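You operate a simulated robot arm through the tools that you are given. There is no shell and no other tool.

You are at the controls of a simulated two-armed robot. One attempt, no reset.

Task
Label the full bottle from the green rack on the label jig.
Fine: put it back; roller arm swung out, pull knob back. Where these are worked on the way, their far stop is far enough and under half their travel is too little: roller arm.

It is judged by the outcome, as a careful person would: the job done as asked, and still so three seconds after it is handed in. It fails if anything else is knocked over, pushed out of place, dropped, spilled or broken.

Robot
Two 7-joint arms with two-finger parallel grippers on one trunk that stands fixed in place. Base frame: the origin is at the foot of the trunk, x ahead of it, y to its left, z up. Readings come in cm, rad, newtons and seconds.
The left shoulder is at [7.1, 15.6, 118], the right one opposite. Payload 3.91 kg a hand.
The TCP of each hand is the grasp point between the finger pads, 3 cm short of the fingertips. In the tool frame z runs along the fingers and y along their closing line. Largest opening 11 cm; finger width 2, thickness 1; the body of the gripper, 4.8 by 11.2 cm, starts 5.5 cm behind the TCP.
Orientation is told as [roll, pitch, yaw] about the base's x, y, z axes, in that order, counted from this pose: with the fingers straight down and closing along the base's y, the tool's x points along the base's -x, its y along +y and its z along -z.

Tools
- The arms move only by the tool move_arm. It takes "left_commands", "right_commands" or both (then of equal length, played together; a hand with none holds still); each is a list of rows, each a list of 7 numbers: the turn, a rotation vector about the tool's x, y, z in rad, then the shift along the tool's x, y, z in cm, then the opening, from 0 (shut) to 1 (fully open). In form: [[rx, ry, rz, tx, ty, tz, fingers], ...]. A call has 1 to 20 rows; each row shifts and turns the commanded pose from where the row before left it, along the tool's axes as they then stand. Rows are played at 5 a second. More than 5 cm and 0.15 rad between two rows, or a gripper value outside its range, and nothing of the call is played. Where a pose cannot be reached the arm comes as near as it can. A force on the tool above 40 N (or 10 N above the force at the start of the call, whichever is more), or a blocked arm, ends the call early, and 0.2 s more pass. Each finger travels about 10.8 cm/s and halts on what it meets, pressing with about 23 N; the grip force reading is that of the motor and also rises with nothing between the fingers. The clock runs only during rows and for 0.2 s after the last one: add rows that do not move to give the fingers time. The reply holds the time, the measured pose of the TCP, the force on the tool along the base axes, the opening and the grip force, in the units named above and with some noise, with the torque about the TCP (base axes, N m) and any sound that the robot's microphone picked up.
- Cameras (640 x 400 px; columns grow to the right, rows downward): "scene" is now at [14.32, 3.16, 139.78]; the picture's right is [0.31, -0.95, -0.00], its down [-0.43, -0.14, -0.89] and it looks along [0.85, 0.28, -0.45] (base axes); focal length 298 px, centre (320, 200). "left" rides on the left gripper at [7.2, -1.7, -10.3] in its tool frame; the picture's right is [0.23, 0.97, 0.00], its down [-0.76, 0.18, -0.62] and it looks along [-0.61, 0.14, 0.78] (tool axes); focal length 222 px, centre (320, 200). "right" rides on the right gripper at [7.3, 1.7, -10.3] in its tool frame; the picture's right is [-0.23, 0.97, 0.00], its down [-0.76, -0.18, -0.62] and it looks along [-0.61, -0.14, 0.78] (tool axes); focal length 222 px, centre (320, 200).
- capture(camera): a new picture of that camera. It takes no simulated time.
- lift_body(by): slides the trunk up (or, below 0, down) by that many cm; the arms and the scene camera ride with it, the base frame stays. It gives what a move gives, with no picture.
- turn_head(pan, tilt): turns the head with the scene camera to pan (to the left, within 1.501 rad either way) and tilt (down, from -0.506 to 1.204), counted from straight ahead of the robot. It gives what a move gives.
- point_at(camera, pixels): there is no depth. For up to 12 entries [column, row, z] of the newest picture of that camera ("zoom" is the newest enlarged one), the place [x, y] in the base frame at which the ray of that pixel passes the height z, good to about 0.2 cm, but the place of the scene camera against the robot may be out by one fixed shift of up to 2.5 cm in any direction. It takes no simulated time.
- close_up(camera, box): a new picture of the part [left, top, right, bottom] of that camera's present view, enlarged. It takes no simulated time.
- close_job(): hands the job in; it is judged then, once.

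Open the grippers and draw the arms clear of the work before you hand the job in, unless the task says otherwise.

The tools are called after "Request:" by a JSON object that holds its "op" and its "data". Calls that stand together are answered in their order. move_arm: Moves the arms, as the interface text tells. Its arguments: {"type":"object","properties":{"left_commands":{"type":"array"},"right_commands":{"type":"array"}},"required":[]} The other tools are called the same way: lift_body (by) slides the trunk up or down; turn_head (pan, tilt) turns the head that bears the scene camera; capture (camera) takes a picture; point_at (camera, pixels) gives the place at which the rays of pixels pass given heights; close_up (camera, box) takes an enlarged picture of a part of a camera's view; close_job () hands the job in.

At the start:

```text
t: 0.0
left_tool_pos: [53.75, 35.05, 121.7]
left_tcp_rot: [0.0, 0.001, 0.001]
left_ft_force: [0.2, -0.4, -0.2]
left_moment: [-0.04, -0.01, -0.01]
left_width: 11.03
left_gripper_force: 0.1
right_tool_pos: [63.42, -8.38, 115.3]
right_tcp_rot: [0.0, 0.002, -0.001]
right_ft_force: [-1.6, -0.3, 0.1]
right_moment: [-0.01, 0.02, -0.04]
right_width: 11.01
right_gripper_force: 0.0
trunk travel left (down, up): [-62.5, 31.5]
head pan, tilt: [0.316, 0.466]
```

scene: 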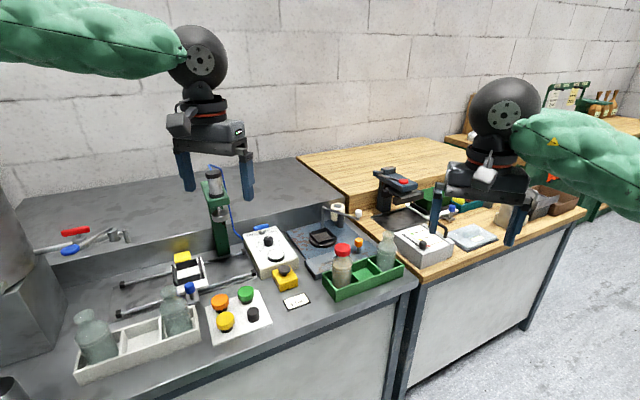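
right: 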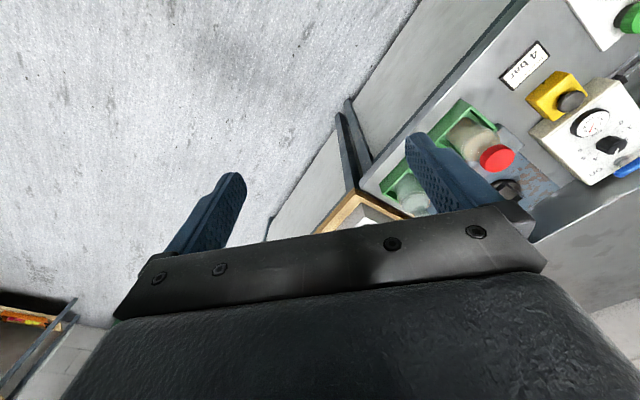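
left: 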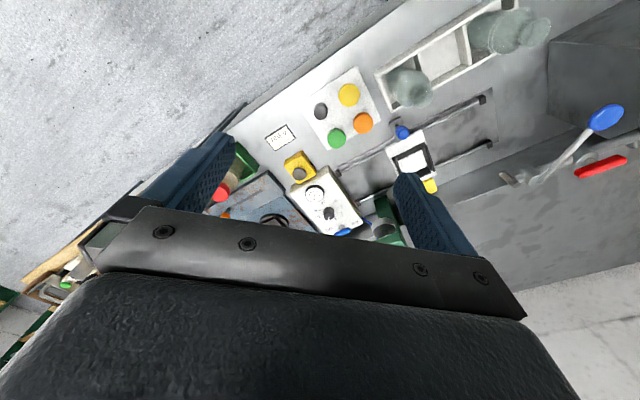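

The green rack is near (362,278) with a red-capped bottle at (342,265) and a clear one at (386,250); the blue plate at (330,245) may be the label jig. I take enlarged pictures to understand it.

Request:
{"op": "close_up", "data": {"camera": "scene", "box": [270, 190, 430, 310]}}

Request:
{"op": "close_up", "data": {"camera": "scene", "box": [100, 180, 320, 350]}}

Request:
{"op": "close_up", "data": {"camera": "scene", "box": [360, 150, 600, 300]}}

```text
3.33 times, centred on (350, 250) of scene
```

zoom: 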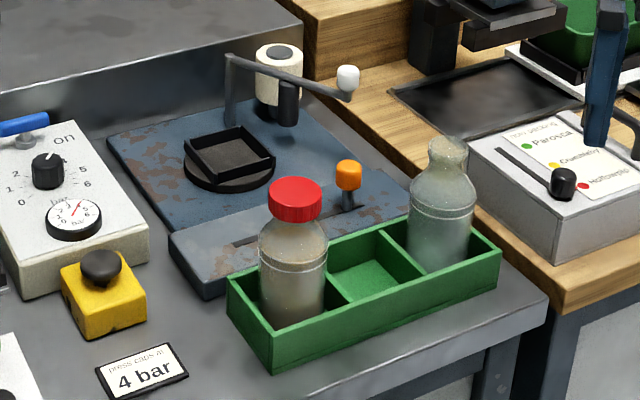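

```text
2.35 times, centred on (210, 265) of scene
```

zoom: 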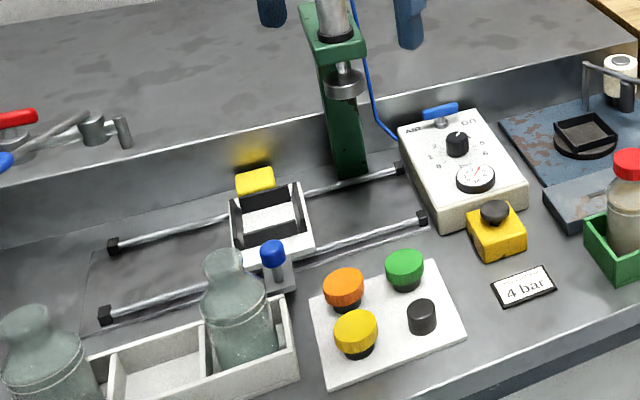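

```text
2.67 times, centred on (480, 225) of scene
```

zoom: 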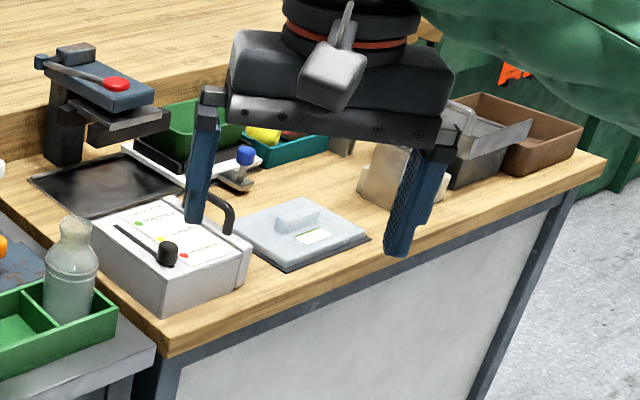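

The jig is the blue plate at zoom (250,190) with a square nest, a swing arm with a white ball, a label roll and an orange pull knob in a slot. I query pixels in scene, right and left pictures at several heights to triangulate heights.

Request:
{"op": "point_at", "data": {"camera": "scene", "pixels": [[343, 248, 80], [343, 248, 90], [343, 248, 100], [343, 248, 110], [357, 243, 90], [357, 243, 100], [357, 214, 90], [357, 214, 100]]}}

Request:
{"op": "point_at", "data": {"camera": "right", "pixels": [[496, 158, 80], [496, 158, 90], [496, 158, 100], [496, 158, 110]]}}

Request:
{"op": "point_at", "data": {"camera": "left", "pixels": [[221, 193, 80], [221, 193, 90], [221, 193, 100], [221, 193, 110]]}}

```text
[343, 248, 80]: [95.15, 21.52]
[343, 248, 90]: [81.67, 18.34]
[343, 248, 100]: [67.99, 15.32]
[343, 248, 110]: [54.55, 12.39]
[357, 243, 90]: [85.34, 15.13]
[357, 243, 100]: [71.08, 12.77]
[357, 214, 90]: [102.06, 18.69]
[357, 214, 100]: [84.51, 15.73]
```

```text
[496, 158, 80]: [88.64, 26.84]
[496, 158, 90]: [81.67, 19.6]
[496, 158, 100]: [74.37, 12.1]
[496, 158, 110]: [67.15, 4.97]
```

```text
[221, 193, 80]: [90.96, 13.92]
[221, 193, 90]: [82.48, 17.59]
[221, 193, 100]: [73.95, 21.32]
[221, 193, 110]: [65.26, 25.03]
```

Triangulation puts the red cap near [80.6, 18.2, 91.8]; the scene camera is shifted about 1.4 cm. I move the left hand to look at the jig from above and draw the right one aside.

Request:
{"op": "move_arm", "data": {"left_commands": [[0, 0, 0, -2.04, -2.5, 1.6, 1], [0, 0, 0, -2.04, -2.5, 1.6, 1], [0, 0, 0, -2.04, -2.5, 1.6, 1], [0, 0, 0, -2.04, -2.5, 1.6, 1], [0, 0, 0, -2.04, -2.5, 1.6, 1], [0, 0, 0, -2.04, -2.5, 1.6, 1], [0, 0, 0, 0, 0, 0, 1]], "right_commands": [[0, 0, 0, 1.67, -2.5, 0, 1], [0, 0, 0, 1.67, -2.5, 0, 1], [0, 0, 0, 1.67, -2.5, 0, 1], [0, 0, 0, 1.67, -2.5, 0, 1], [0, 0, 0, 1.67, -2.5, 0, 1], [0, 0, 0, 1.67, -2.5, 0, 1], [0, 0, 0, 0, 0, 0, 1]]}}

Request:
{"op": "capture", "data": {"camera": "left"}}

Request:
{"op": "capture", "data": {"camera": "scene"}}

Request:
{"op": "capture", "data": {"camera": "right"}}

```text
t: 1.6
left_tool_pos: [66.0, 19.82, 112.18]
left_tcp_rot: [-0.001, 0.0, 0.0]
left_ft_force: [-0.2, 0.4, -0.3]
left_moment: [0.0, 0.0, 0.03]
left_width: 11.0
left_gripper_force: 0.0
right_tool_pos: [53.6, -23.33, 115.41]
right_tcp_rot: [-0.001, 0.0, 0.0]
right_ft_force: [-0.2, 0.0, 1.4]
right_moment: [-0.01, -0.02, 0.03]
right_width: 11.01
right_gripper_force: 0.0
trunk travel left (down, up): [-62.5, 31.5]
head pan, tilt: [0.316, 0.466]
```

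```text
taken
```

left: 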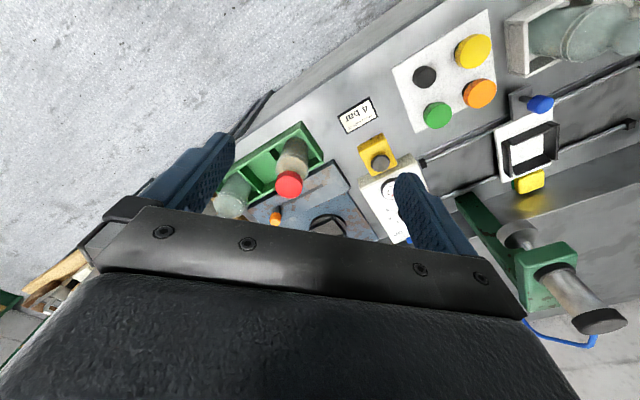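

```text
taken
```

scene: 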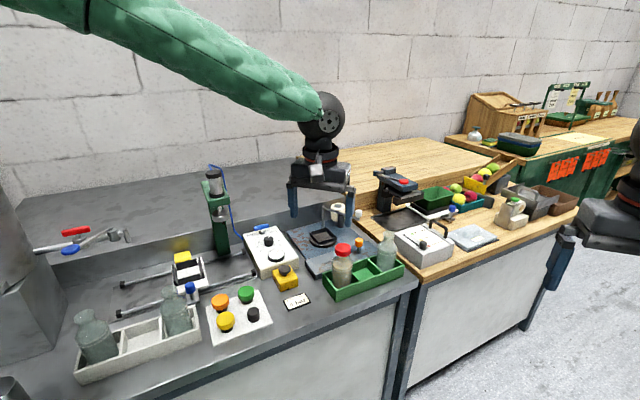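

```text
taken
```

right: 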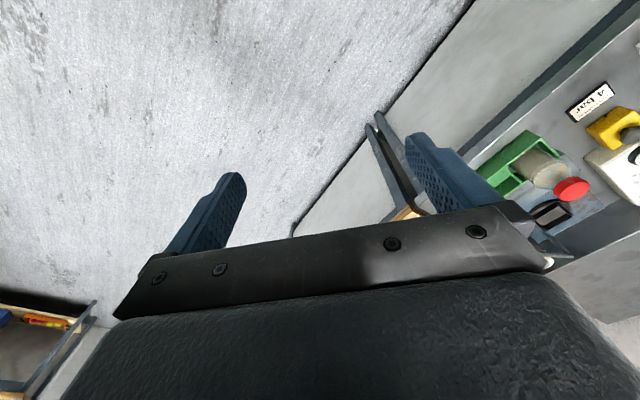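

The left picture shows rack, red cap at (289,183), orange knob (276,216) and nest (328,225) at the lower edge; I move the left hand further ahead so the jig comes into the upper, free part.

Request:
{"op": "move_arm", "data": {"left_commands": [[0, 0, 0, -3.2, 0.4, 0, 1], [0, 0, 0, -3.2, 0.4, 0, 1], [0, 0, 0, -3.2, 0.4, 0, 1], [0, 0, 0, -3.2, 0.4, 0, 1], [0, 0, 0, -3.2, 0.4, 0, 1], [0, 0, 0, 0, 0, 0, 1]]}}

Request:
{"op": "capture", "data": {"camera": "left"}}

Request:
{"op": "close_up", "data": {"camera": "left", "box": [180, 80, 440, 240]}}

```text
t: 3.0
left_tool_pos: [82.0, 22.14, 112.37]
left_tcp_rot: [0.001, -0.002, 0.0]
left_ft_force: [-0.6, -0.7, -0.1]
left_moment: [0.0, -0.02, 0.0]
left_width: 11.0
left_gripper_force: 0.1
right_tool_pos: [53.39, -23.55, 115.46]
right_tcp_rot: [0.0, 0.0, -0.002]
right_ft_force: [0.2, -0.4, 0.9]
right_moment: [-0.02, -0.05, 0.01]
right_width: 10.98
right_gripper_force: 0.2
trunk travel left (down, up): [-62.5, 31.5]
head pan, tilt: [0.316, 0.466]
```

```text
taken
```

left: 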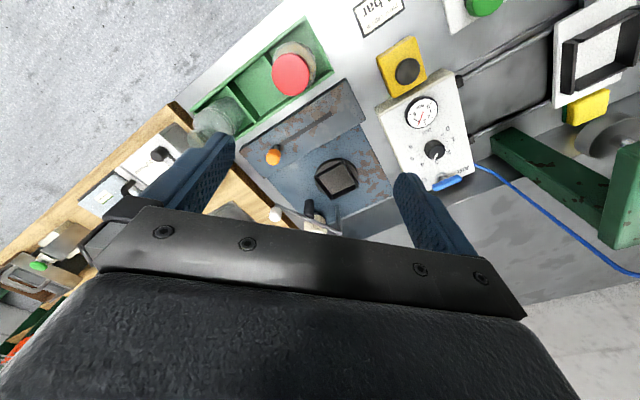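

```text
2.46 times, centred on (310, 160) of left
```

zoom: 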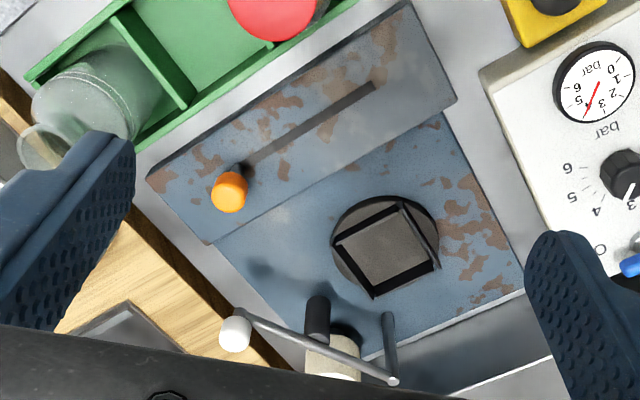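

The picture now shows the slot from zoom (245,170) to (375,85), the nest at (388,245), roller (317,320), ball (235,333), pivot (393,380). I ask for the places at trial heights.

Request:
{"op": "point_at", "data": {"camera": "zoom", "pixels": [[388, 245, 79], [388, 245, 81], [245, 168, 81], [374, 86, 81], [228, 190, 85], [228, 190, 87], [235, 333, 92], [235, 333, 97], [317, 305, 92], [317, 305, 97], [393, 380, 92], [393, 380, 97]]}}

Request:
{"op": "close_up", "data": {"camera": "scene", "box": [280, 190, 420, 300]}}

```text
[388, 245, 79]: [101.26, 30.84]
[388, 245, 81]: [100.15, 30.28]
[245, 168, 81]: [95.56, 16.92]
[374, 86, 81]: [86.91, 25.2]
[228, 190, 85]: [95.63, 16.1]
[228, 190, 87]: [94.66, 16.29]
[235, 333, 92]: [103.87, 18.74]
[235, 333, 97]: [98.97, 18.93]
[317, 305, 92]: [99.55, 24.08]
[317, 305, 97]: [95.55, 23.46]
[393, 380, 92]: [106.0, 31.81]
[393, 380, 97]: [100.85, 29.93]
```

```text
3.64 times, centred on (350, 245) of scene
```

zoom: 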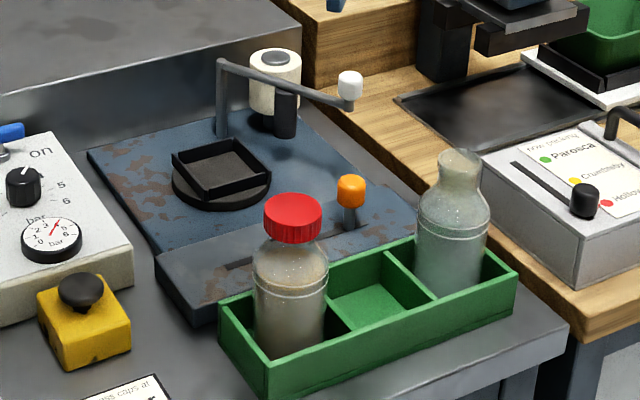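

Nest lies near [100, 30], beyond straight-down reach, so I will need a forward tilt. I move the left hand further ahead to gather parallax and test reach.

Request:
{"op": "move_arm", "data": {"left_commands": [[0, 0, 0, -3, 1, 0, 1], [0, 0, 0, -3, 1, 0, 1], [0, 0, 0, -3, 1, 0, 1], [0, 0, 0, -3, 1, 0, 1], [0, 0, 0, 0, 0, 0, 1]]}}

Request:
{"op": "capture", "data": {"camera": "left"}}

Request:
{"op": "close_up", "data": {"camera": "left", "box": [160, 0, 440, 175]}}

```text
t: 4.2
left_tool_pos: [93.86, 25.97, 112.43]
left_tcp_rot: [0.0, 0.001, 0.0]
left_ft_force: [-0.6, -0.5, 0.1]
left_moment: [0.05, -0.03, 0.0]
left_width: 11.0
left_gripper_force: 0.0
right_tool_pos: [53.48, -23.53, 115.47]
right_tcp_rot: [-0.001, 0.0, -0.001]
right_ft_force: [-0.5, -0.7, 0.8]
right_moment: [0.06, -0.02, 0.01]
right_width: 11.03
right_gripper_force: 0.1
trunk travel left (down, up): [-62.5, 31.5]
head pan, tilt: [0.316, 0.466]
```

```text
taken
```

left: 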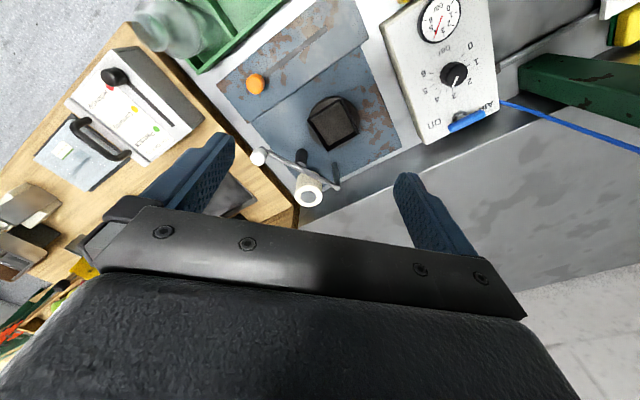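

```text
2.29 times, centred on (300, 88) of left
```

zoom: 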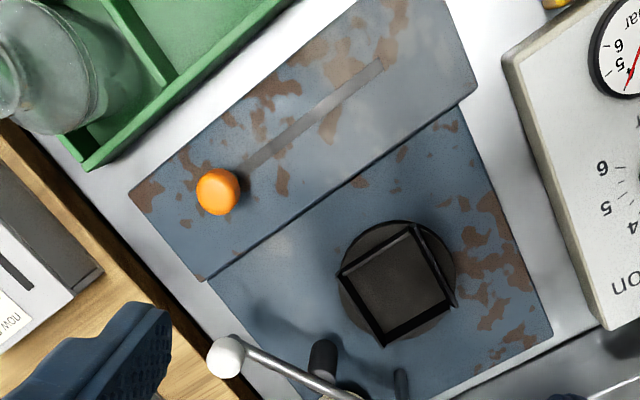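

Reach at x≈94 with tool down is still fine. I ask for rays of features in this newest zoom (nest (398,286), knob (217,192), ball (226,356), slot end (383,62), roller (322,345)) for triangulation.

Request:
{"op": "point_at", "data": {"camera": "zoom", "pixels": [[398, 286, 80], [398, 286, 92], [217, 192, 80], [217, 192, 92], [226, 356, 80], [226, 356, 92], [383, 62, 80], [383, 62, 92], [322, 345, 80], [322, 345, 92]]}}

Request:
{"op": "move_arm", "data": {"left_commands": [[0, 0, 0, 4, -2, 0, 1], [0, 0, 0, 4, -2, 0, 1], [0, 0, 0, 4, -2, 2, 1], [0, 0, 0, 4, -2, 2, 1], [0, -0.1, 0, 2, 0, 1, 1], [0, -0.1, 0, 2, 0, 1, 1], [0, -0.1, 0, 2, 0, 1, 1], [0, -0.1, 0, 2, 0, 1, 1], [0, 0, 0, 0, 0, 0, 1]]}}

Request:
{"op": "capture", "data": {"camera": "left"}}

```text
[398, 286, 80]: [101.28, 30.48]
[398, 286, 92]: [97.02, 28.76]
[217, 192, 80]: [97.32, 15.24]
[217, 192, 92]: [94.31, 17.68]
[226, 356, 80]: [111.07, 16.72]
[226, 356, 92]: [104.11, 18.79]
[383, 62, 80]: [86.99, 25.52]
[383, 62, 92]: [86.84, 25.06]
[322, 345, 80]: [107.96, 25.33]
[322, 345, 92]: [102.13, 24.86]
```

```text
t: 6.2
left_tool_pos: [70.69, 18.01, 103.21]
left_tcp_rot: [0.0, -0.4, 0.0]
left_ft_force: [0.0, 0.9, -0.6]
left_moment: [0.0, -0.01, -0.02]
left_width: 10.98
left_gripper_force: 0.0
right_tool_pos: [53.57, -23.5, 115.41]
right_tcp_rot: [0.0, 0.002, 0.0]
right_ft_force: [0.2, -0.6, -0.1]
right_moment: [-0.02, 0.01, -0.01]
right_width: 11.0
right_gripper_force: 0.1
trunk travel left (down, up): [-62.5, 31.5]
head pan, tilt: [0.316, 0.466]
```

```text
taken
```

left: 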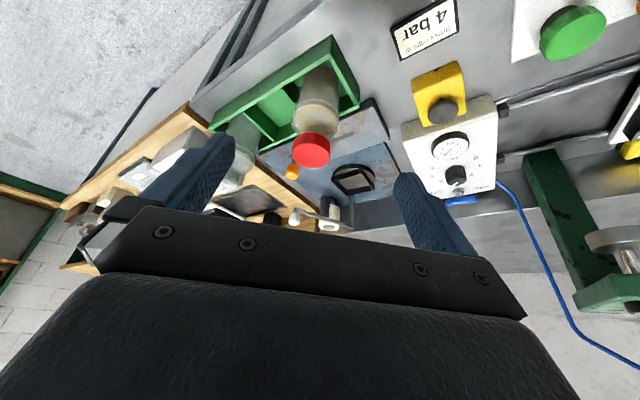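

The tilt works as expected (pitch −0.4) and the camera now looks flatter along the bench. I take a close-up of rack and jig from here.

Request:
{"op": "close_up", "data": {"camera": "left", "box": [210, 40, 420, 240]}}

Request:
{"op": "close_up", "data": {"camera": "left", "box": [270, 130, 400, 240]}}

```text
2.00 times, centred on (315, 140) of left
```

zoom: 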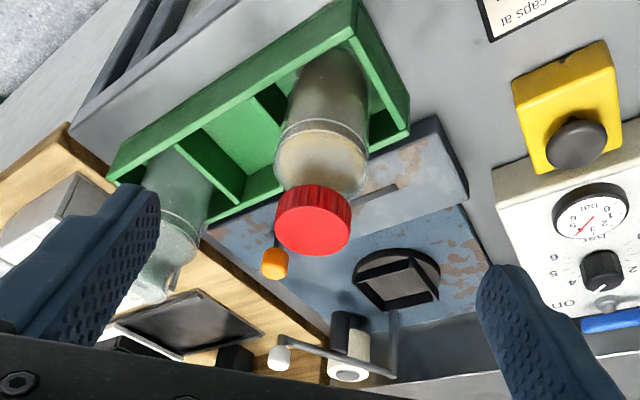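

```text
3.64 times, centred on (335, 185) of left
```

zoom: 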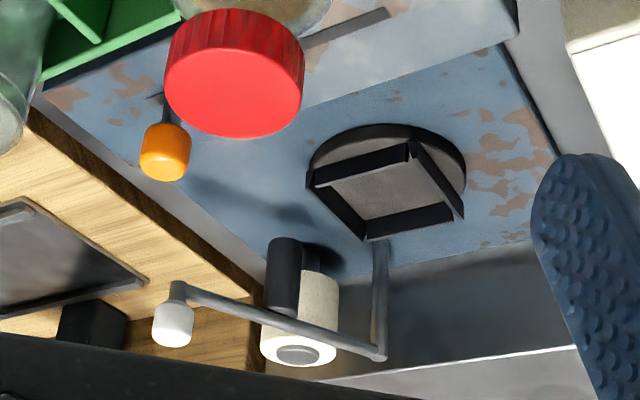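

Now I ask for rays in this zoom: ball (173,325), pivot (378,352), roller bottom (285,240), arm at roller (285,318), knob (165,155), rim corners (308,186), (464,217), (367,240).

Request:
{"op": "point_at", "data": {"camera": "zoom", "pixels": [[173, 325, 88], [173, 325, 94], [378, 355, 88], [378, 355, 94], [285, 240, 82], [285, 240, 92], [165, 155, 82], [165, 155, 92], [308, 186, 82], [464, 217, 82], [367, 240, 82], [412, 142, 82]]}}

Request:
{"op": "point_at", "data": {"camera": "zoom", "pixels": [[308, 186, 80], [464, 217, 80], [367, 240, 80], [412, 142, 80], [308, 186, 84], [464, 217, 84], [367, 240, 84], [412, 142, 84], [390, 10, 80], [390, 10, 84], [235, 75, 92], [235, 75, 94]]}}

```text
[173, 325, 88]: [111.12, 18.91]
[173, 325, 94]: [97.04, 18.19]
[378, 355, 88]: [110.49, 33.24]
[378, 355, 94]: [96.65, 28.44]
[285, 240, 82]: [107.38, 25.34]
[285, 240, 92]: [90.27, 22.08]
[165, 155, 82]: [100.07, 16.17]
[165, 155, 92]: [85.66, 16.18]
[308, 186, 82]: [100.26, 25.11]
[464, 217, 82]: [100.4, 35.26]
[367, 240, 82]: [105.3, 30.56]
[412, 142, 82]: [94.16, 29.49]
```

```text
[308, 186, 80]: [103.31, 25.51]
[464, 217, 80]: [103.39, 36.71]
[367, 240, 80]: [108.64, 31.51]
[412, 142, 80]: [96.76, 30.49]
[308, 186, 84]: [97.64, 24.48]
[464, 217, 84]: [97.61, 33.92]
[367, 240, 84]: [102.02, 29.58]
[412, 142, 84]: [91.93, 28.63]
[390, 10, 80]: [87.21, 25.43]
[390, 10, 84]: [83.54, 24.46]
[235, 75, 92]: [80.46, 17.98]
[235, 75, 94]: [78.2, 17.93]
```

Positions now: ball ≈[104.9,18.6,90.6], knob ≈[96.1,16.2,84.7], slot's other end ≈[87,25.4,80.2], nest centre ≈[100.6,30.2] with rim ≈82, pivot ≈[108.8,32.6], red cap top ≈[80.5,18,92]. I test reach above the nest with a 0.7 rad forward tilt.

Request:
{"op": "move_arm", "data": {"left_commands": [[0, -0.1, 0, 0, 0, 0, 1], [0, -0.1, 0, 0, 0, 0, 1], [0, -0.1, 0, 0, 0, 0, 1], [0, 0, 0, -2.77, 1.5, 2.49, 1], [0, 0, 0, -2.77, 1.5, 2.49, 1], [0, 0, 0, -2.77, 1.5, 2.49, 1], [0, 0, 0, -2.77, 1.5, 2.49, 1], [0, 0, 0, -2.77, 1.5, 2.49, 1], [0, 0, 0, -2.77, 1.5, 2.49, 1], [0, 0, 0, -2.77, 1.5, 2.49, 1], [0, 0, 0, -2.77, 1.5, 2.49, 1], [0, 0, 0, 0, 0, 0, 1]]}}

Request:
{"op": "capture", "data": {"camera": "left"}}

Request:
{"op": "capture", "data": {"camera": "scene"}}

```text
t: 8.8
left_tool_pos: [100.51, 30.17, 102.13]
left_tcp_rot: [0.0, -0.702, 0.0]
left_ft_force: [1.2, 0.1, -0.6]
left_moment: [0.02, 0.03, 0.01]
left_width: 10.98
left_gripper_force: 0.0
right_tool_pos: [53.43, -23.47, 115.41]
right_tcp_rot: [-0.001, -0.001, 0.001]
right_ft_force: [-0.1, -0.2, 0.5]
right_moment: [0.03, 0.01, -0.01]
right_width: 10.99
right_gripper_force: 0.1
trunk travel left (down, up): [-62.5, 31.5]
head pan, tilt: [0.316, 0.466]
```

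```text
taken
```

left: 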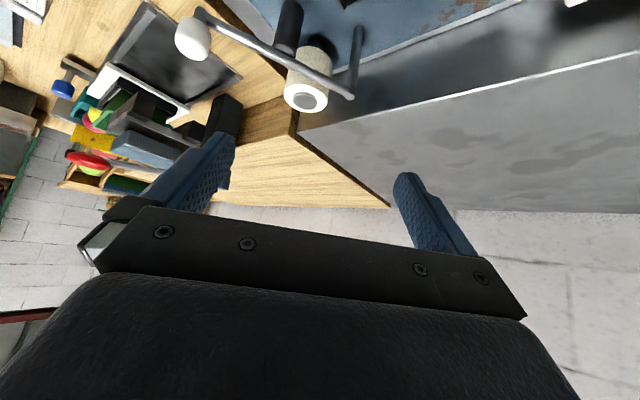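

```text
taken
```

scene: 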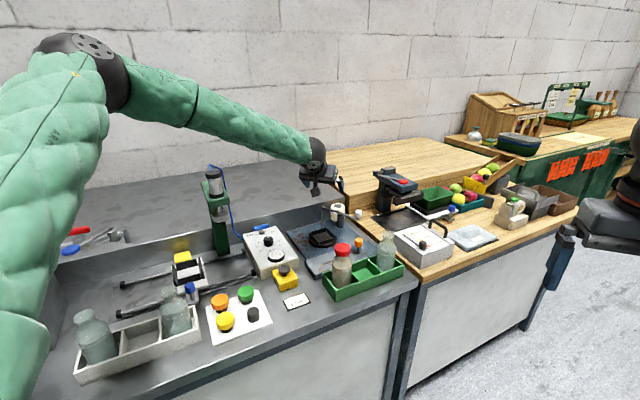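

Reach is fine with the tilt. I check ball (192,38), pivot (351,95) and roll (305,95) rays from this view against earlier ones.

Request:
{"op": "point_at", "data": {"camera": "left", "pixels": [[192, 40, 88], [192, 40, 92], [350, 95, 88], [350, 95, 92], [305, 95, 88], [305, 95, 92], [282, 43, 80], [282, 43, 84], [282, 43, 88]]}}

Request:
{"op": "close_up", "data": {"camera": "left", "box": [150, 0, 410, 130]}}

Request:
{"op": "close_up", "data": {"camera": "scene", "box": [290, 195, 420, 305]}}

```text
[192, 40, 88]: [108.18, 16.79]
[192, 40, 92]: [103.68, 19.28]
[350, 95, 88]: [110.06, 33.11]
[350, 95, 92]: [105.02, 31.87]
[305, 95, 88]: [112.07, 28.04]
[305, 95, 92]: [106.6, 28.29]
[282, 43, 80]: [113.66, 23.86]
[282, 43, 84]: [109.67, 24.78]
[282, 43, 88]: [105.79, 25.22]
```

```text
2.46 times, centred on (280, 65) of left
```

zoom: 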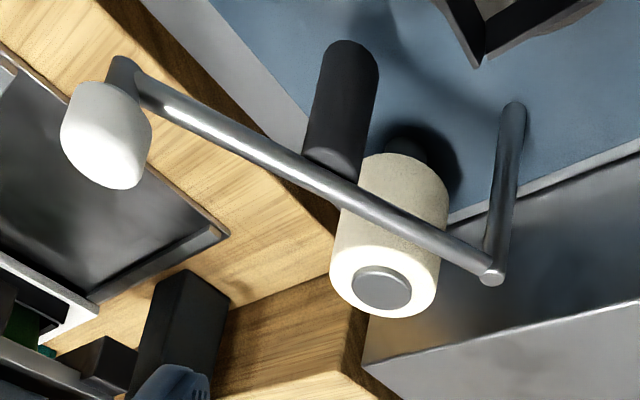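

```text
3.64 times, centred on (355, 250) of scene
```

zoom: 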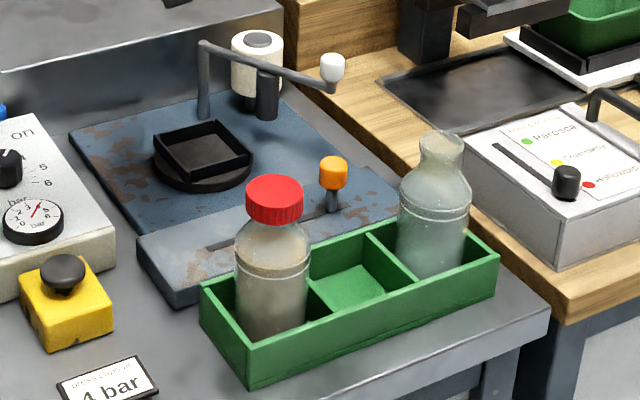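

Everything agrees (ball near [105,18.5,90.7], handle about 2.5 cm wide). Now I go back over the red-capped bottle with the tilt kept, at safe height, and look.

Request:
{"op": "move_arm", "data": {"left_commands": [[0, 0, 0, 2.295, -1.745, -1.93, 1], [0, 0, 0, 2.295, -1.745, -1.93, 1], [0, 0, 0, 2.295, -1.745, -1.93, 1], [0, 0, 0, 2.295, -1.745, -1.93, 1], [0, 0, 0, 2.295, -1.745, -1.93, 1], [0, 0, 0, 2.295, -1.745, -1.93, 1], [0, 0, 0, 2.295, -1.745, -1.93, 1], [0, 0, 0, 0, 0, 0, 1]]}}

Request:
{"op": "capture", "data": {"camera": "left"}}

Request:
{"op": "close_up", "data": {"camera": "left", "box": [200, 0, 460, 163]}}

```text
t: 10.6
left_tool_pos: [79.41, 17.74, 101.98]
left_tcp_rot: [-0.001, -0.699, 0.002]
left_ft_force: [-0.1, -0.8, 0.5]
left_moment: [-0.01, 0.01, -0.02]
left_width: 11.01
left_gripper_force: 0.1
right_tool_pos: [53.6, -23.49, 115.37]
right_tcp_rot: [-0.001, 0.001, -0.001]
right_ft_force: [1.0, 0.2, -0.3]
right_moment: [0.03, 0.03, 0.0]
right_width: 10.99
right_gripper_force: 0.0
trunk travel left (down, up): [-62.5, 31.5]
head pan, tilt: [0.316, 0.466]
```

```text
taken
```

left: 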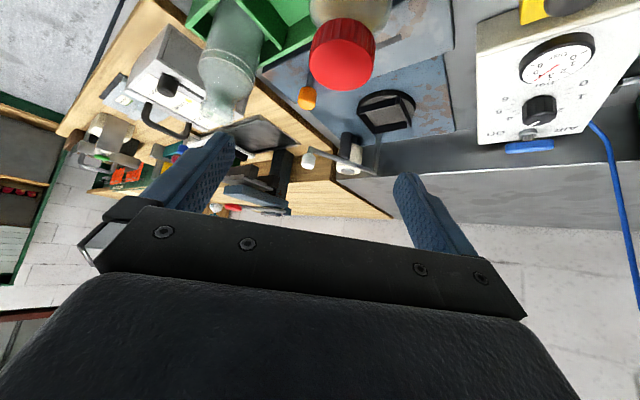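

```text
2.45 times, centred on (330, 82) of left
```

zoom: 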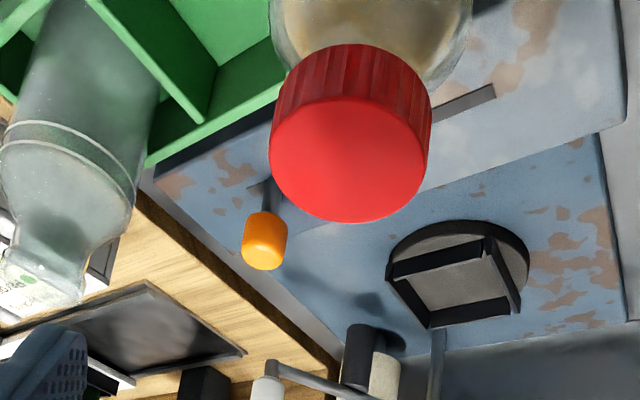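

The cap's top face is centred at zoom (350,160), edges (269,158) and (431,150). I check its place and width.

Request:
{"op": "point_at", "data": {"camera": "zoom", "pixels": [[350, 160, 91], [350, 160, 92], [350, 160, 93], [269, 160, 92], [431, 155, 92], [264, 235, 84.7], [475, 10, 85], [272, 10, 85]]}}

```text
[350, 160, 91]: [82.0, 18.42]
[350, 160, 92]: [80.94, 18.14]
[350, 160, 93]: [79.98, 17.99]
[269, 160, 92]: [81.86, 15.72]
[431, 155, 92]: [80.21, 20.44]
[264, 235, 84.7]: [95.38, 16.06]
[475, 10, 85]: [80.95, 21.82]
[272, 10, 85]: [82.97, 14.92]
```

Cap centre ≈[80.7,18.05,92.2]. I come down half way with fingers open on both sides of the bottle and check.

Request:
{"op": "move_arm", "data": {"left_commands": [[0, 0, 0, 1.76, 0.06, 2.18, 1], [0, 0, 0, 1.76, 0.06, 2.18, 1], [0, 0, 0, 1.76, 0.06, 2.18, 1], [0, 0, 0, 0, 0, 0, 1]]}}

Request:
{"op": "capture", "data": {"camera": "left"}}

Request:
{"op": "close_up", "data": {"camera": "scene", "box": [260, 180, 420, 310]}}

```text
t: 11.6
left_tool_pos: [79.67, 17.68, 93.44]
left_tcp_rot: [0.0, -0.701, -0.001]
left_ft_force: [0.8, -0.2, -0.5]
left_moment: [-0.02, 0.0, 0.0]
left_width: 11.01
left_gripper_force: 0.1
right_tool_pos: [53.6, -23.47, 115.5]
right_tcp_rot: [0.0, -0.001, 0.001]
right_ft_force: [0.0, -0.7, 0.0]
right_moment: [-0.03, -0.07, -0.04]
right_width: 10.99
right_gripper_force: 0.1
trunk travel left (down, up): [-62.5, 31.5]
head pan, tilt: [0.316, 0.466]
```

```text
taken
```

left: 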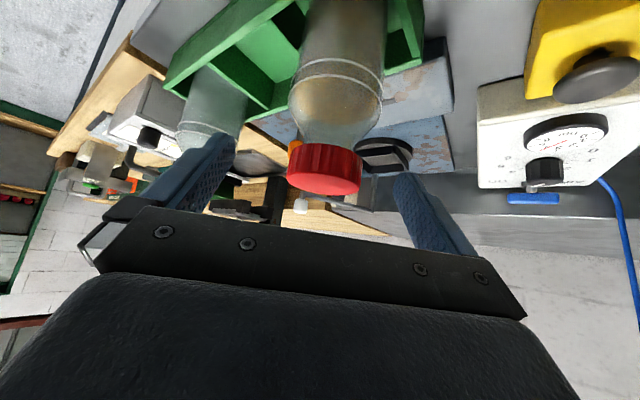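

```text
3.08 times, centred on (340, 245) of scene
```

zoom: 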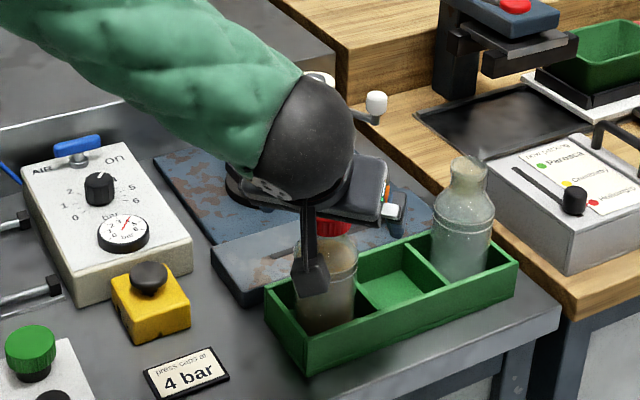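

Both fingers straddle the bottle (cap at (323,165) centred between fingertips). I go down the remaining 8.3 cm.

Request:
{"op": "move_arm", "data": {"left_commands": [[0, 0, 0, 1.74, 0.1, 2.16, 1], [0, 0, 0, 1.74, 0.1, 2.16, 1], [0, 0, 0, 1.74, 0.1, 2.16, 1], [0, 0, 0, 0, 0, 0, 1]]}}

Request:
{"op": "capture", "data": {"camera": "left"}}

Request:
{"op": "close_up", "data": {"camera": "scene", "box": [260, 180, 420, 310]}}

```text
t: 12.6
left_tool_pos: [79.55, 18.63, 85.94]
left_tcp_rot: [-0.002, -0.702, 0.001]
left_ft_force: [-5.7, -2.0, 19.6]
left_moment: [0.03, -0.19, -0.03]
left_width: 10.97
left_gripper_force: 0.1
left hand out of reach, approached as far as the arm can: row 3
right_tool_pos: [53.47, -23.57, 115.58]
right_tcp_rot: [0.001, 0.0, -0.002]
right_ft_force: [0.3, 0.2, 0.3]
right_moment: [0.0, 0.04, 0.0]
right_width: 11.02
right_gripper_force: 0.1
trunk travel left (down, up): [-62.5, 31.5]
head pan, tilt: [0.316, 0.466]
```

```text
taken
```

left: 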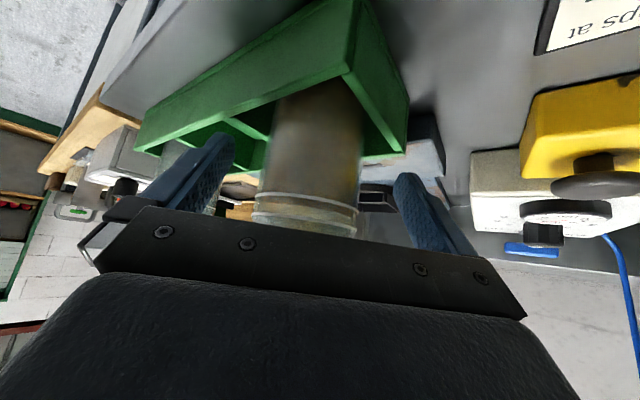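

```text
3.08 times, centred on (340, 245) of scene
```

zoom: 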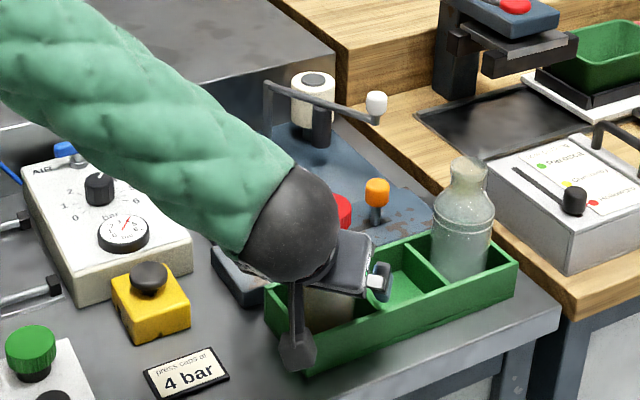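

The force rose to about 20 N upward and row 3 was out of reach, so something touches (perhaps palm against cap). I back up 1.5 cm along the vertical and re-check forces.

Request:
{"op": "move_arm", "data": {"left_commands": [[0, 0, 0, -0.97, 0, -1.15, 1], [0, 0, 0, 0, 0, 0, 1]]}}

Request:
{"op": "capture", "data": {"camera": "left"}}

Request:
{"op": "close_up", "data": {"camera": "left", "box": [200, 100, 460, 260]}}

Request:
{"op": "close_up", "data": {"camera": "scene", "box": [310, 210, 410, 280]}}

```text
t: 13.2
left_tool_pos: [79.46, 18.62, 87.24]
left_tcp_rot: [0.002, -0.699, 0.0]
left_ft_force: [-0.6, -0.3, 0.4]
left_moment: [0.01, -0.02, 0.01]
left_width: 10.99
left_gripper_force: 0.1
right_tool_pos: [53.52, -23.63, 115.43]
right_tcp_rot: [0.0, 0.002, 0.001]
right_ft_force: [0.3, -1.8, -0.8]
right_moment: [0.01, 0.02, 0.01]
right_width: 11.0
right_gripper_force: 0.0
trunk travel left (down, up): [-62.5, 31.5]
head pan, tilt: [0.316, 0.466]
```

```text
taken
```

left: 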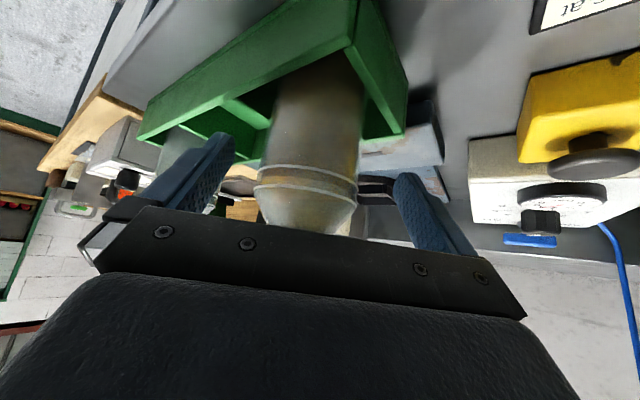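

```text
2.46 times, centred on (330, 180) of left
```

zoom: 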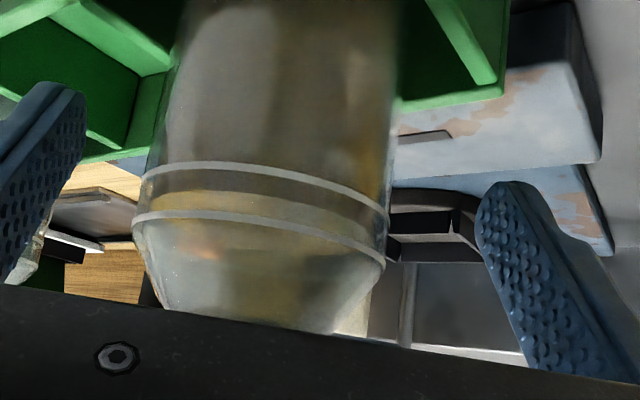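

```text
5.71 times, centred on (360, 245) of scene
```

zoom: 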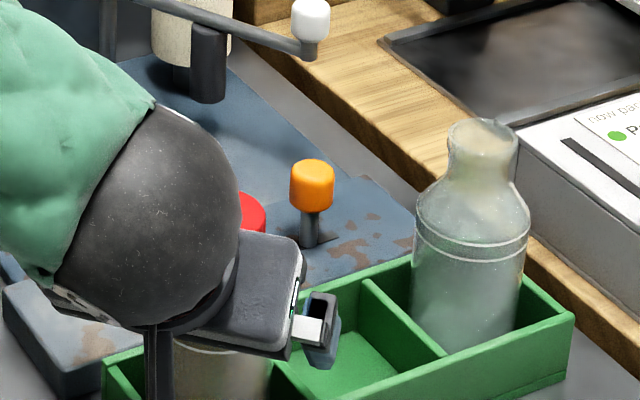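

Force is back to zero and the bottle is still upright. To see whether it was rack rim or cap, I measure the rack rim corners at (350,72), (405,135), (138,142) from this view and from the scene.

Request:
{"op": "point_at", "data": {"camera": "left", "pixels": [[350, 72, 80], [350, 72, 82], [350, 72, 84], [405, 135, 80], [405, 135, 82], [405, 135, 84], [138, 142, 80], [138, 142, 82], [138, 142, 84]]}}

Request:
{"op": "capture", "data": {"camera": "scene"}}

Request:
{"op": "point_at", "data": {"camera": "scene", "pixels": [[335, 289, 80], [335, 289, 82], [335, 289, 84], [404, 264, 80], [404, 264, 82], [404, 264, 84], [378, 240, 84.7], [378, 213, 90.6]]}}

```text
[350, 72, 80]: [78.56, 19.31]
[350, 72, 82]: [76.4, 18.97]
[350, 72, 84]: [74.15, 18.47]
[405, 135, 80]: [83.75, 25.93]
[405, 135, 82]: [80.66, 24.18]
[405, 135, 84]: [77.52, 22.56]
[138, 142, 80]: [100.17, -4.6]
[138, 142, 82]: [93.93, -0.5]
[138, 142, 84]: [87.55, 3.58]
```

```text
taken
```

scene: 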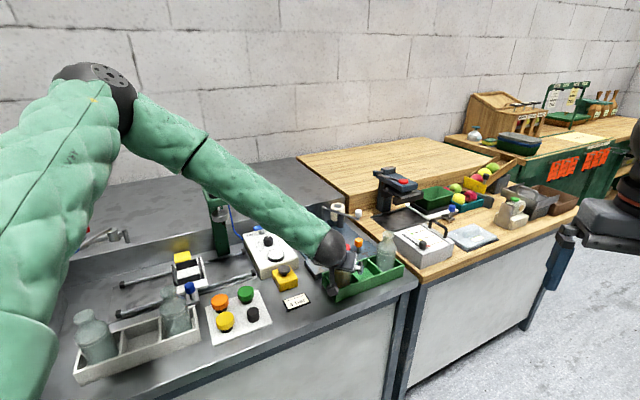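

```text
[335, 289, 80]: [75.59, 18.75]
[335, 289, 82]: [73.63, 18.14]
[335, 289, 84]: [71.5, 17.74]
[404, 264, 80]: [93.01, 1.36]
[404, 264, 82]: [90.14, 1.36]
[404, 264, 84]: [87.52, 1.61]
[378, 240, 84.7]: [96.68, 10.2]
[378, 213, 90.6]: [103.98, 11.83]
```

The rim comes out near z≈82.7 with its back-left corner at ≈[80.7,24.1], exactly under the left fingertip; so the fingertip met the rack rim. I measure the ring heights on the bottle from the zoom-equivalent pixels in the left view.

Request:
{"op": "close_up", "data": {"camera": "left", "box": [200, 100, 460, 260]}}

Request:
{"op": "point_at", "data": {"camera": "zoom", "pixels": [[260, 240, 84], [260, 240, 86], [260, 240, 88], [264, 196, 84], [264, 196, 86], [264, 196, 88], [133, 218, 86], [387, 262, 86], [133, 218, 88], [387, 262, 88]]}}

```text
2.46 times, centred on (330, 180) of left
```

zoom: 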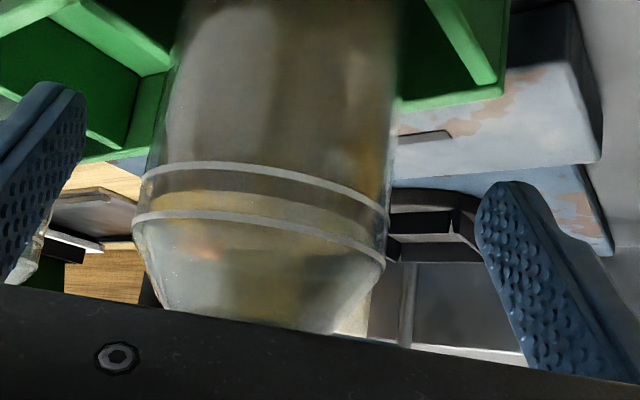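

```text
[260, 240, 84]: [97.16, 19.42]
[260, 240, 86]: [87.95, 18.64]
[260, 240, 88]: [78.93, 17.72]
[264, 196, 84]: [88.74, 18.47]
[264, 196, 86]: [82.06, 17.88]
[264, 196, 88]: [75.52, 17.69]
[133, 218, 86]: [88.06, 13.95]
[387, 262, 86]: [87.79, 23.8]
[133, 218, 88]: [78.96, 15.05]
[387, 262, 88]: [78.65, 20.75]
```

The body is about 6.4 cm wide, rings at z≈86.4 and 87.6, rim ≈82.7. I centre the hand (y −0.55), go down 0.5 cm so tips stay above the rim, then close slowly.

Request:
{"op": "move_arm", "data": {"left_commands": [[0, 0, 0, 0.131, -0.55, 0.54, 1], [0, 0, 0, 0, 0, 0, 1]]}}

Request:
{"op": "move_arm", "data": {"left_commands": [[0, 0, 0, 0, 0, 0, 0.8], [0, 0, 0, 0, 0, 0, 0.68], [0, 0, 0, 0, 0, 0, 0.62], [0, 0, 0, 0, 0, 0, 0.56], [0, 0, 0, 0, 0, 0, 0.5], [0, 0, 0, 0, 0, 0, 0.45], [0, 0, 0, 0, 0, 0, 0.45]]}}

Request:
{"op": "capture", "data": {"camera": "left"}}

```text
t: 13.8
left_tool_pos: [79.8, 18.25, 86.96]
left_tcp_rot: [0.001, -0.7, 0.001]
left_ft_force: [-0.9, -0.5, 0.2]
left_moment: [-0.01, -0.03, -0.04]
left_width: 11.01
left_gripper_force: 0.0
right_tool_pos: [53.53, -23.5, 115.46]
right_tcp_rot: [0.0, -0.001, 0.0]
right_ft_force: [0.8, -0.2, 0.2]
right_moment: [0.0, 0.0, 0.0]
right_width: 11.02
right_gripper_force: 0.1
trunk travel left (down, up): [-62.5, 31.5]
head pan, tilt: [0.316, 0.466]
```

```text
t: 15.4
left_tool_pos: [79.85, 18.24, 86.89]
left_tcp_rot: [-0.001, -0.699, 0.0]
left_ft_force: [-0.5, -0.5, -0.3]
left_moment: [-0.03, -0.06, -0.01]
left_width: 5.89
left_gripper_force: 23.3
right_tool_pos: [53.56, -23.51, 115.44]
right_tcp_rot: [-0.001, 0.002, -0.001]
right_ft_force: [-0.3, 1.1, 0.1]
right_moment: [-0.01, -0.02, -0.03]
right_width: 11.02
right_gripper_force: 0.0
trunk travel left (down, up): [-62.5, 31.5]
head pan, tilt: [0.316, 0.466]
```

```text
taken
```

left: 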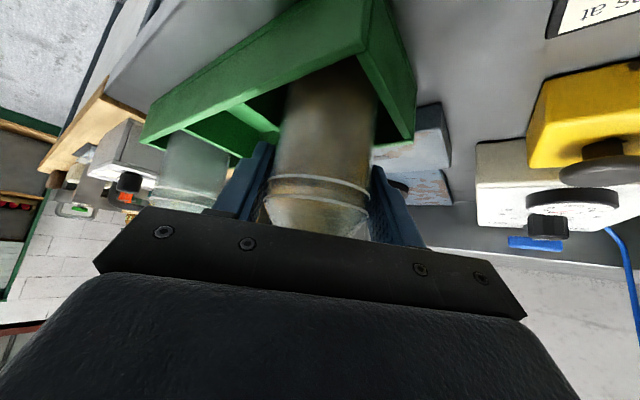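

The bottle is gripped at 5.89 cm with 23 N. I lift it straight up 10 cm slowly.

Request:
{"op": "move_arm", "data": {"left_commands": [[0, 0, 0, -0.32, 0, -0.38, 0.45], [0, 0, 0, -0.64, 0, -0.77, 0.45], [0, 0, 0, -0.97, 0, -1.15, 0.45], [0, 0, 0, -0.97, 0, -1.15, 0.45], [0, 0, 0, -0.97, 0, -1.15, 0.45], [0, 0, 0, -0.97, 0, -1.15, 0.45], [0, 0, 0, -0.97, 0, -1.15, 0.45], [0, 0, 0, -0.64, 0, -0.77, 0.45], [0, 0, 0, 0, 0, 0, 0.45]]}}

Request:
{"op": "capture", "data": {"camera": "left"}}

Request:
{"op": "close_up", "data": {"camera": "scene", "box": [260, 180, 420, 310]}}

```text
t: 17.4
left_tool_pos: [79.86, 18.27, 96.93]
left_tcp_rot: [0.001, -0.699, 0.001]
left_ft_force: [-0.1, -0.5, -3.9]
left_moment: [-0.02, 0.02, 0.0]
left_width: 5.91
left_gripper_force: 22.4
right_tool_pos: [53.63, -23.52, 115.32]
right_tcp_rot: [0.0, 0.001, -0.001]
right_ft_force: [-0.2, 0.7, 0.2]
right_moment: [0.01, 0.01, -0.03]
right_width: 11.01
right_gripper_force: 0.0
trunk travel left (down, up): [-62.5, 31.5]
head pan, tilt: [0.316, 0.466]
```

```text
taken
```

left: 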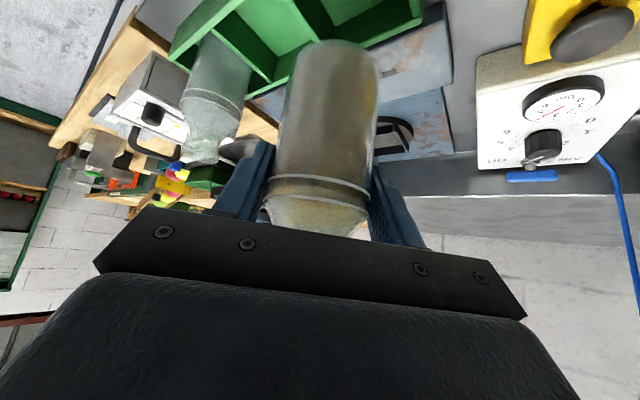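

```text
3.08 times, centred on (340, 245) of scene
```

zoom: 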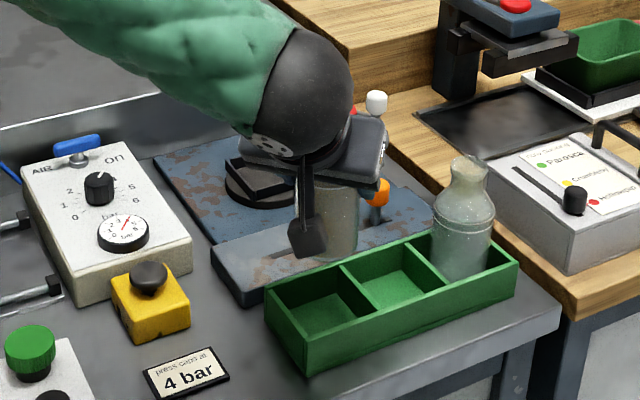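

The bottle hangs steady (3.9 N weight). Before placing I bring the right hand to a viewing spot to the right so its camera can watch the nest from the side.

Request:
{"op": "move_arm", "data": {"right_commands": [[0, 0, 0, -3.4, 1.5, 0.5, 1], [0, 0, 0, -3.4, 1.5, 0.5, 1], [0, 0, 0, -3.4, 1.5, 0.5, 1], [0, 0, 0, -3.4, 1.5, 0.5, 1], [0, 0, 0, -3.4, 1.5, 0.5, 1], [0, 0, 0, -3.4, 1.5, 0.5, 1], [0, 0, -0.138, 0, 0, 0, 1], [0, 0, -0.138, 0, 0, 0, 1], [0, 0, -0.138, 0, 0, 0, 1], [0, 0, -0.138, 0, 0, 0, 1], [0, 0, -0.138, 0, 0, 0, 1], [0, 0, -0.138, 0, 0, 0, 1], [0, 0, -0.138, 0, 0, 0, 1], [0, 0, -0.138, 0, 0, 0, 1], [0, 0, -0.138, 0, 0, 0, 1], [0, -0.123, 0, 0, 0, 0, 1], [0, -0.123, 0, 0, 0, 0, 1], [0, -0.123, 0, 0, 0, 0, 1], [0, 0, 0, 0, 0, 0, 1]]}}

Request:
{"op": "capture", "data": {"camera": "right"}}

```text
t: 21.4
left_tool_pos: [80.0, 18.11, 96.87]
left_tcp_rot: [0.0, -0.698, 0.001]
left_ft_force: [0.0, 0.9, -2.8]
left_moment: [0.0, 0.03, 0.01]
left_width: 5.89
left_gripper_force: 23.0
right_tool_pos: [73.99, -14.24, 112.28]
right_tcp_rot: [0.001, -0.368, 0.968]
right_ft_force: [0.3, 0.2, -0.3]
right_moment: [-0.02, 0.02, -0.01]
right_width: 11.0
right_gripper_force: 0.1
right hand out of reach, approached as far as the arm can: row 14, 15
trunk travel left (down, up): [-62.5, 31.5]
head pan, tilt: [0.316, 0.466]
```

```text
taken
```

right: 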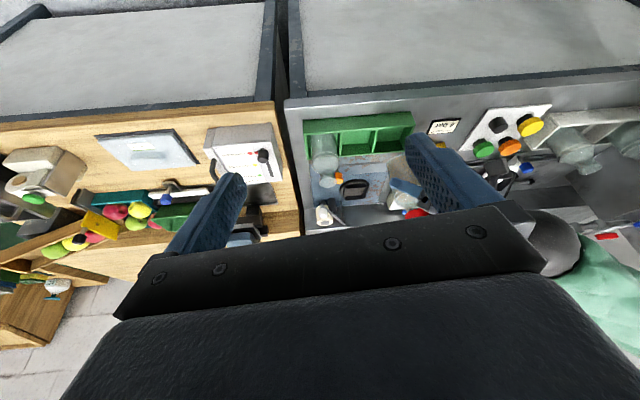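

The right camera now sees the nest at (355,188) between its fingers. I take an enlarged picture.

Request:
{"op": "close_up", "data": {"camera": "right", "box": [290, 100, 450, 230]}}

```text
3.08 times, centred on (370, 165) of right
```

zoom: 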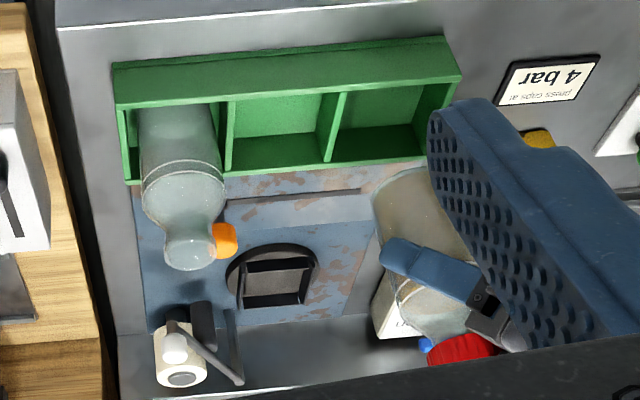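

A closer zoom on the nest for its exact centre.

Request:
{"op": "close_up", "data": {"camera": "right", "box": [328, 168, 388, 208]}}

```text
10.00 times, centred on (358, 188) of right
```

zoom: 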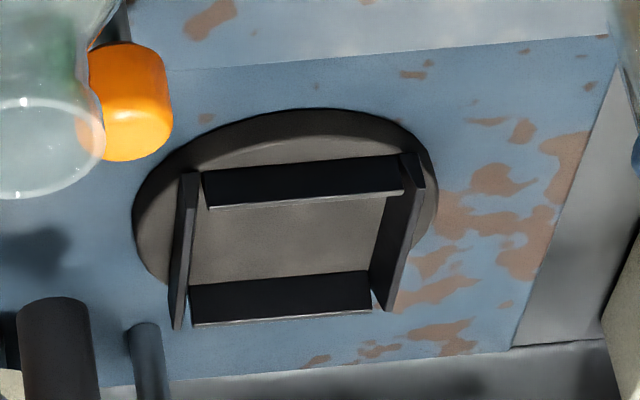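

Four walls stand on the disc; rim points at (212,207),(403,190),(193,325),(372,311), base points (203,172),(400,155),(190,285),(370,270). I query them at trial heights.

Request:
{"op": "point_at", "data": {"camera": "zoom", "pixels": [[212, 207, 82], [403, 190, 82], [193, 325, 82], [372, 311, 82], [203, 172, 80], [400, 155, 80], [190, 285, 80], [370, 270, 80], [290, 258, 80], [290, 258, 82], [133, 100, 84.7], [133, 100, 86]]}}

Request:
{"op": "point_at", "data": {"camera": "zoom", "pixels": [[133, 210, 79], [438, 190, 79], [315, 108, 79], [133, 210, 80], [438, 190, 80], [315, 108, 80], [510, 348, 77], [510, 348, 78], [510, 348, 79], [615, 38, 77], [615, 38, 78], [615, 38, 79]]}}

```text
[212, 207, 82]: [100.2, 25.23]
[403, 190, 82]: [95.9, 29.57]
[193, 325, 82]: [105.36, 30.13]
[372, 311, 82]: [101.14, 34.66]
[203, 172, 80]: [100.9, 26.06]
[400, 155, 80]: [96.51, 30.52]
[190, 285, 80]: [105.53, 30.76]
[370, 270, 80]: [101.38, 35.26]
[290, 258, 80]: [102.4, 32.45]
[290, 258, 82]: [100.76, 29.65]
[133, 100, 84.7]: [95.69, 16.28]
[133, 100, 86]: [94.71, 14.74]
```

```text
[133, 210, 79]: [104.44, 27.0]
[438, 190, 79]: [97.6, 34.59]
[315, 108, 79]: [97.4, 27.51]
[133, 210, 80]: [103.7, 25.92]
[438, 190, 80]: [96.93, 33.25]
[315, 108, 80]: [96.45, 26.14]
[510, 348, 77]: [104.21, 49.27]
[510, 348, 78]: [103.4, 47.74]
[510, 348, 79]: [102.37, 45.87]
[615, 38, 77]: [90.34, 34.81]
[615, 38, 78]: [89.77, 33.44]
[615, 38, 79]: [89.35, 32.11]
```

Both cameras agree on rim z≈82 with nest centre ≈[100.55,30.0], disc top ≈79.7. Now I measure where the bottle sits in the grip from the left camera.

Request:
{"op": "close_up", "data": {"camera": "left", "box": [220, 20, 440, 240]}}

```text
1.82 times, centred on (330, 130) of left
```

zoom: 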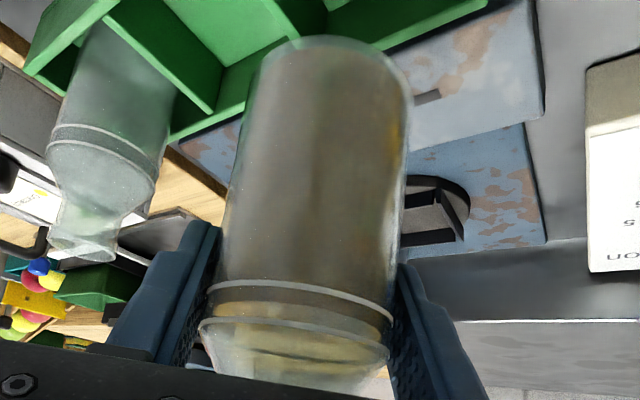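

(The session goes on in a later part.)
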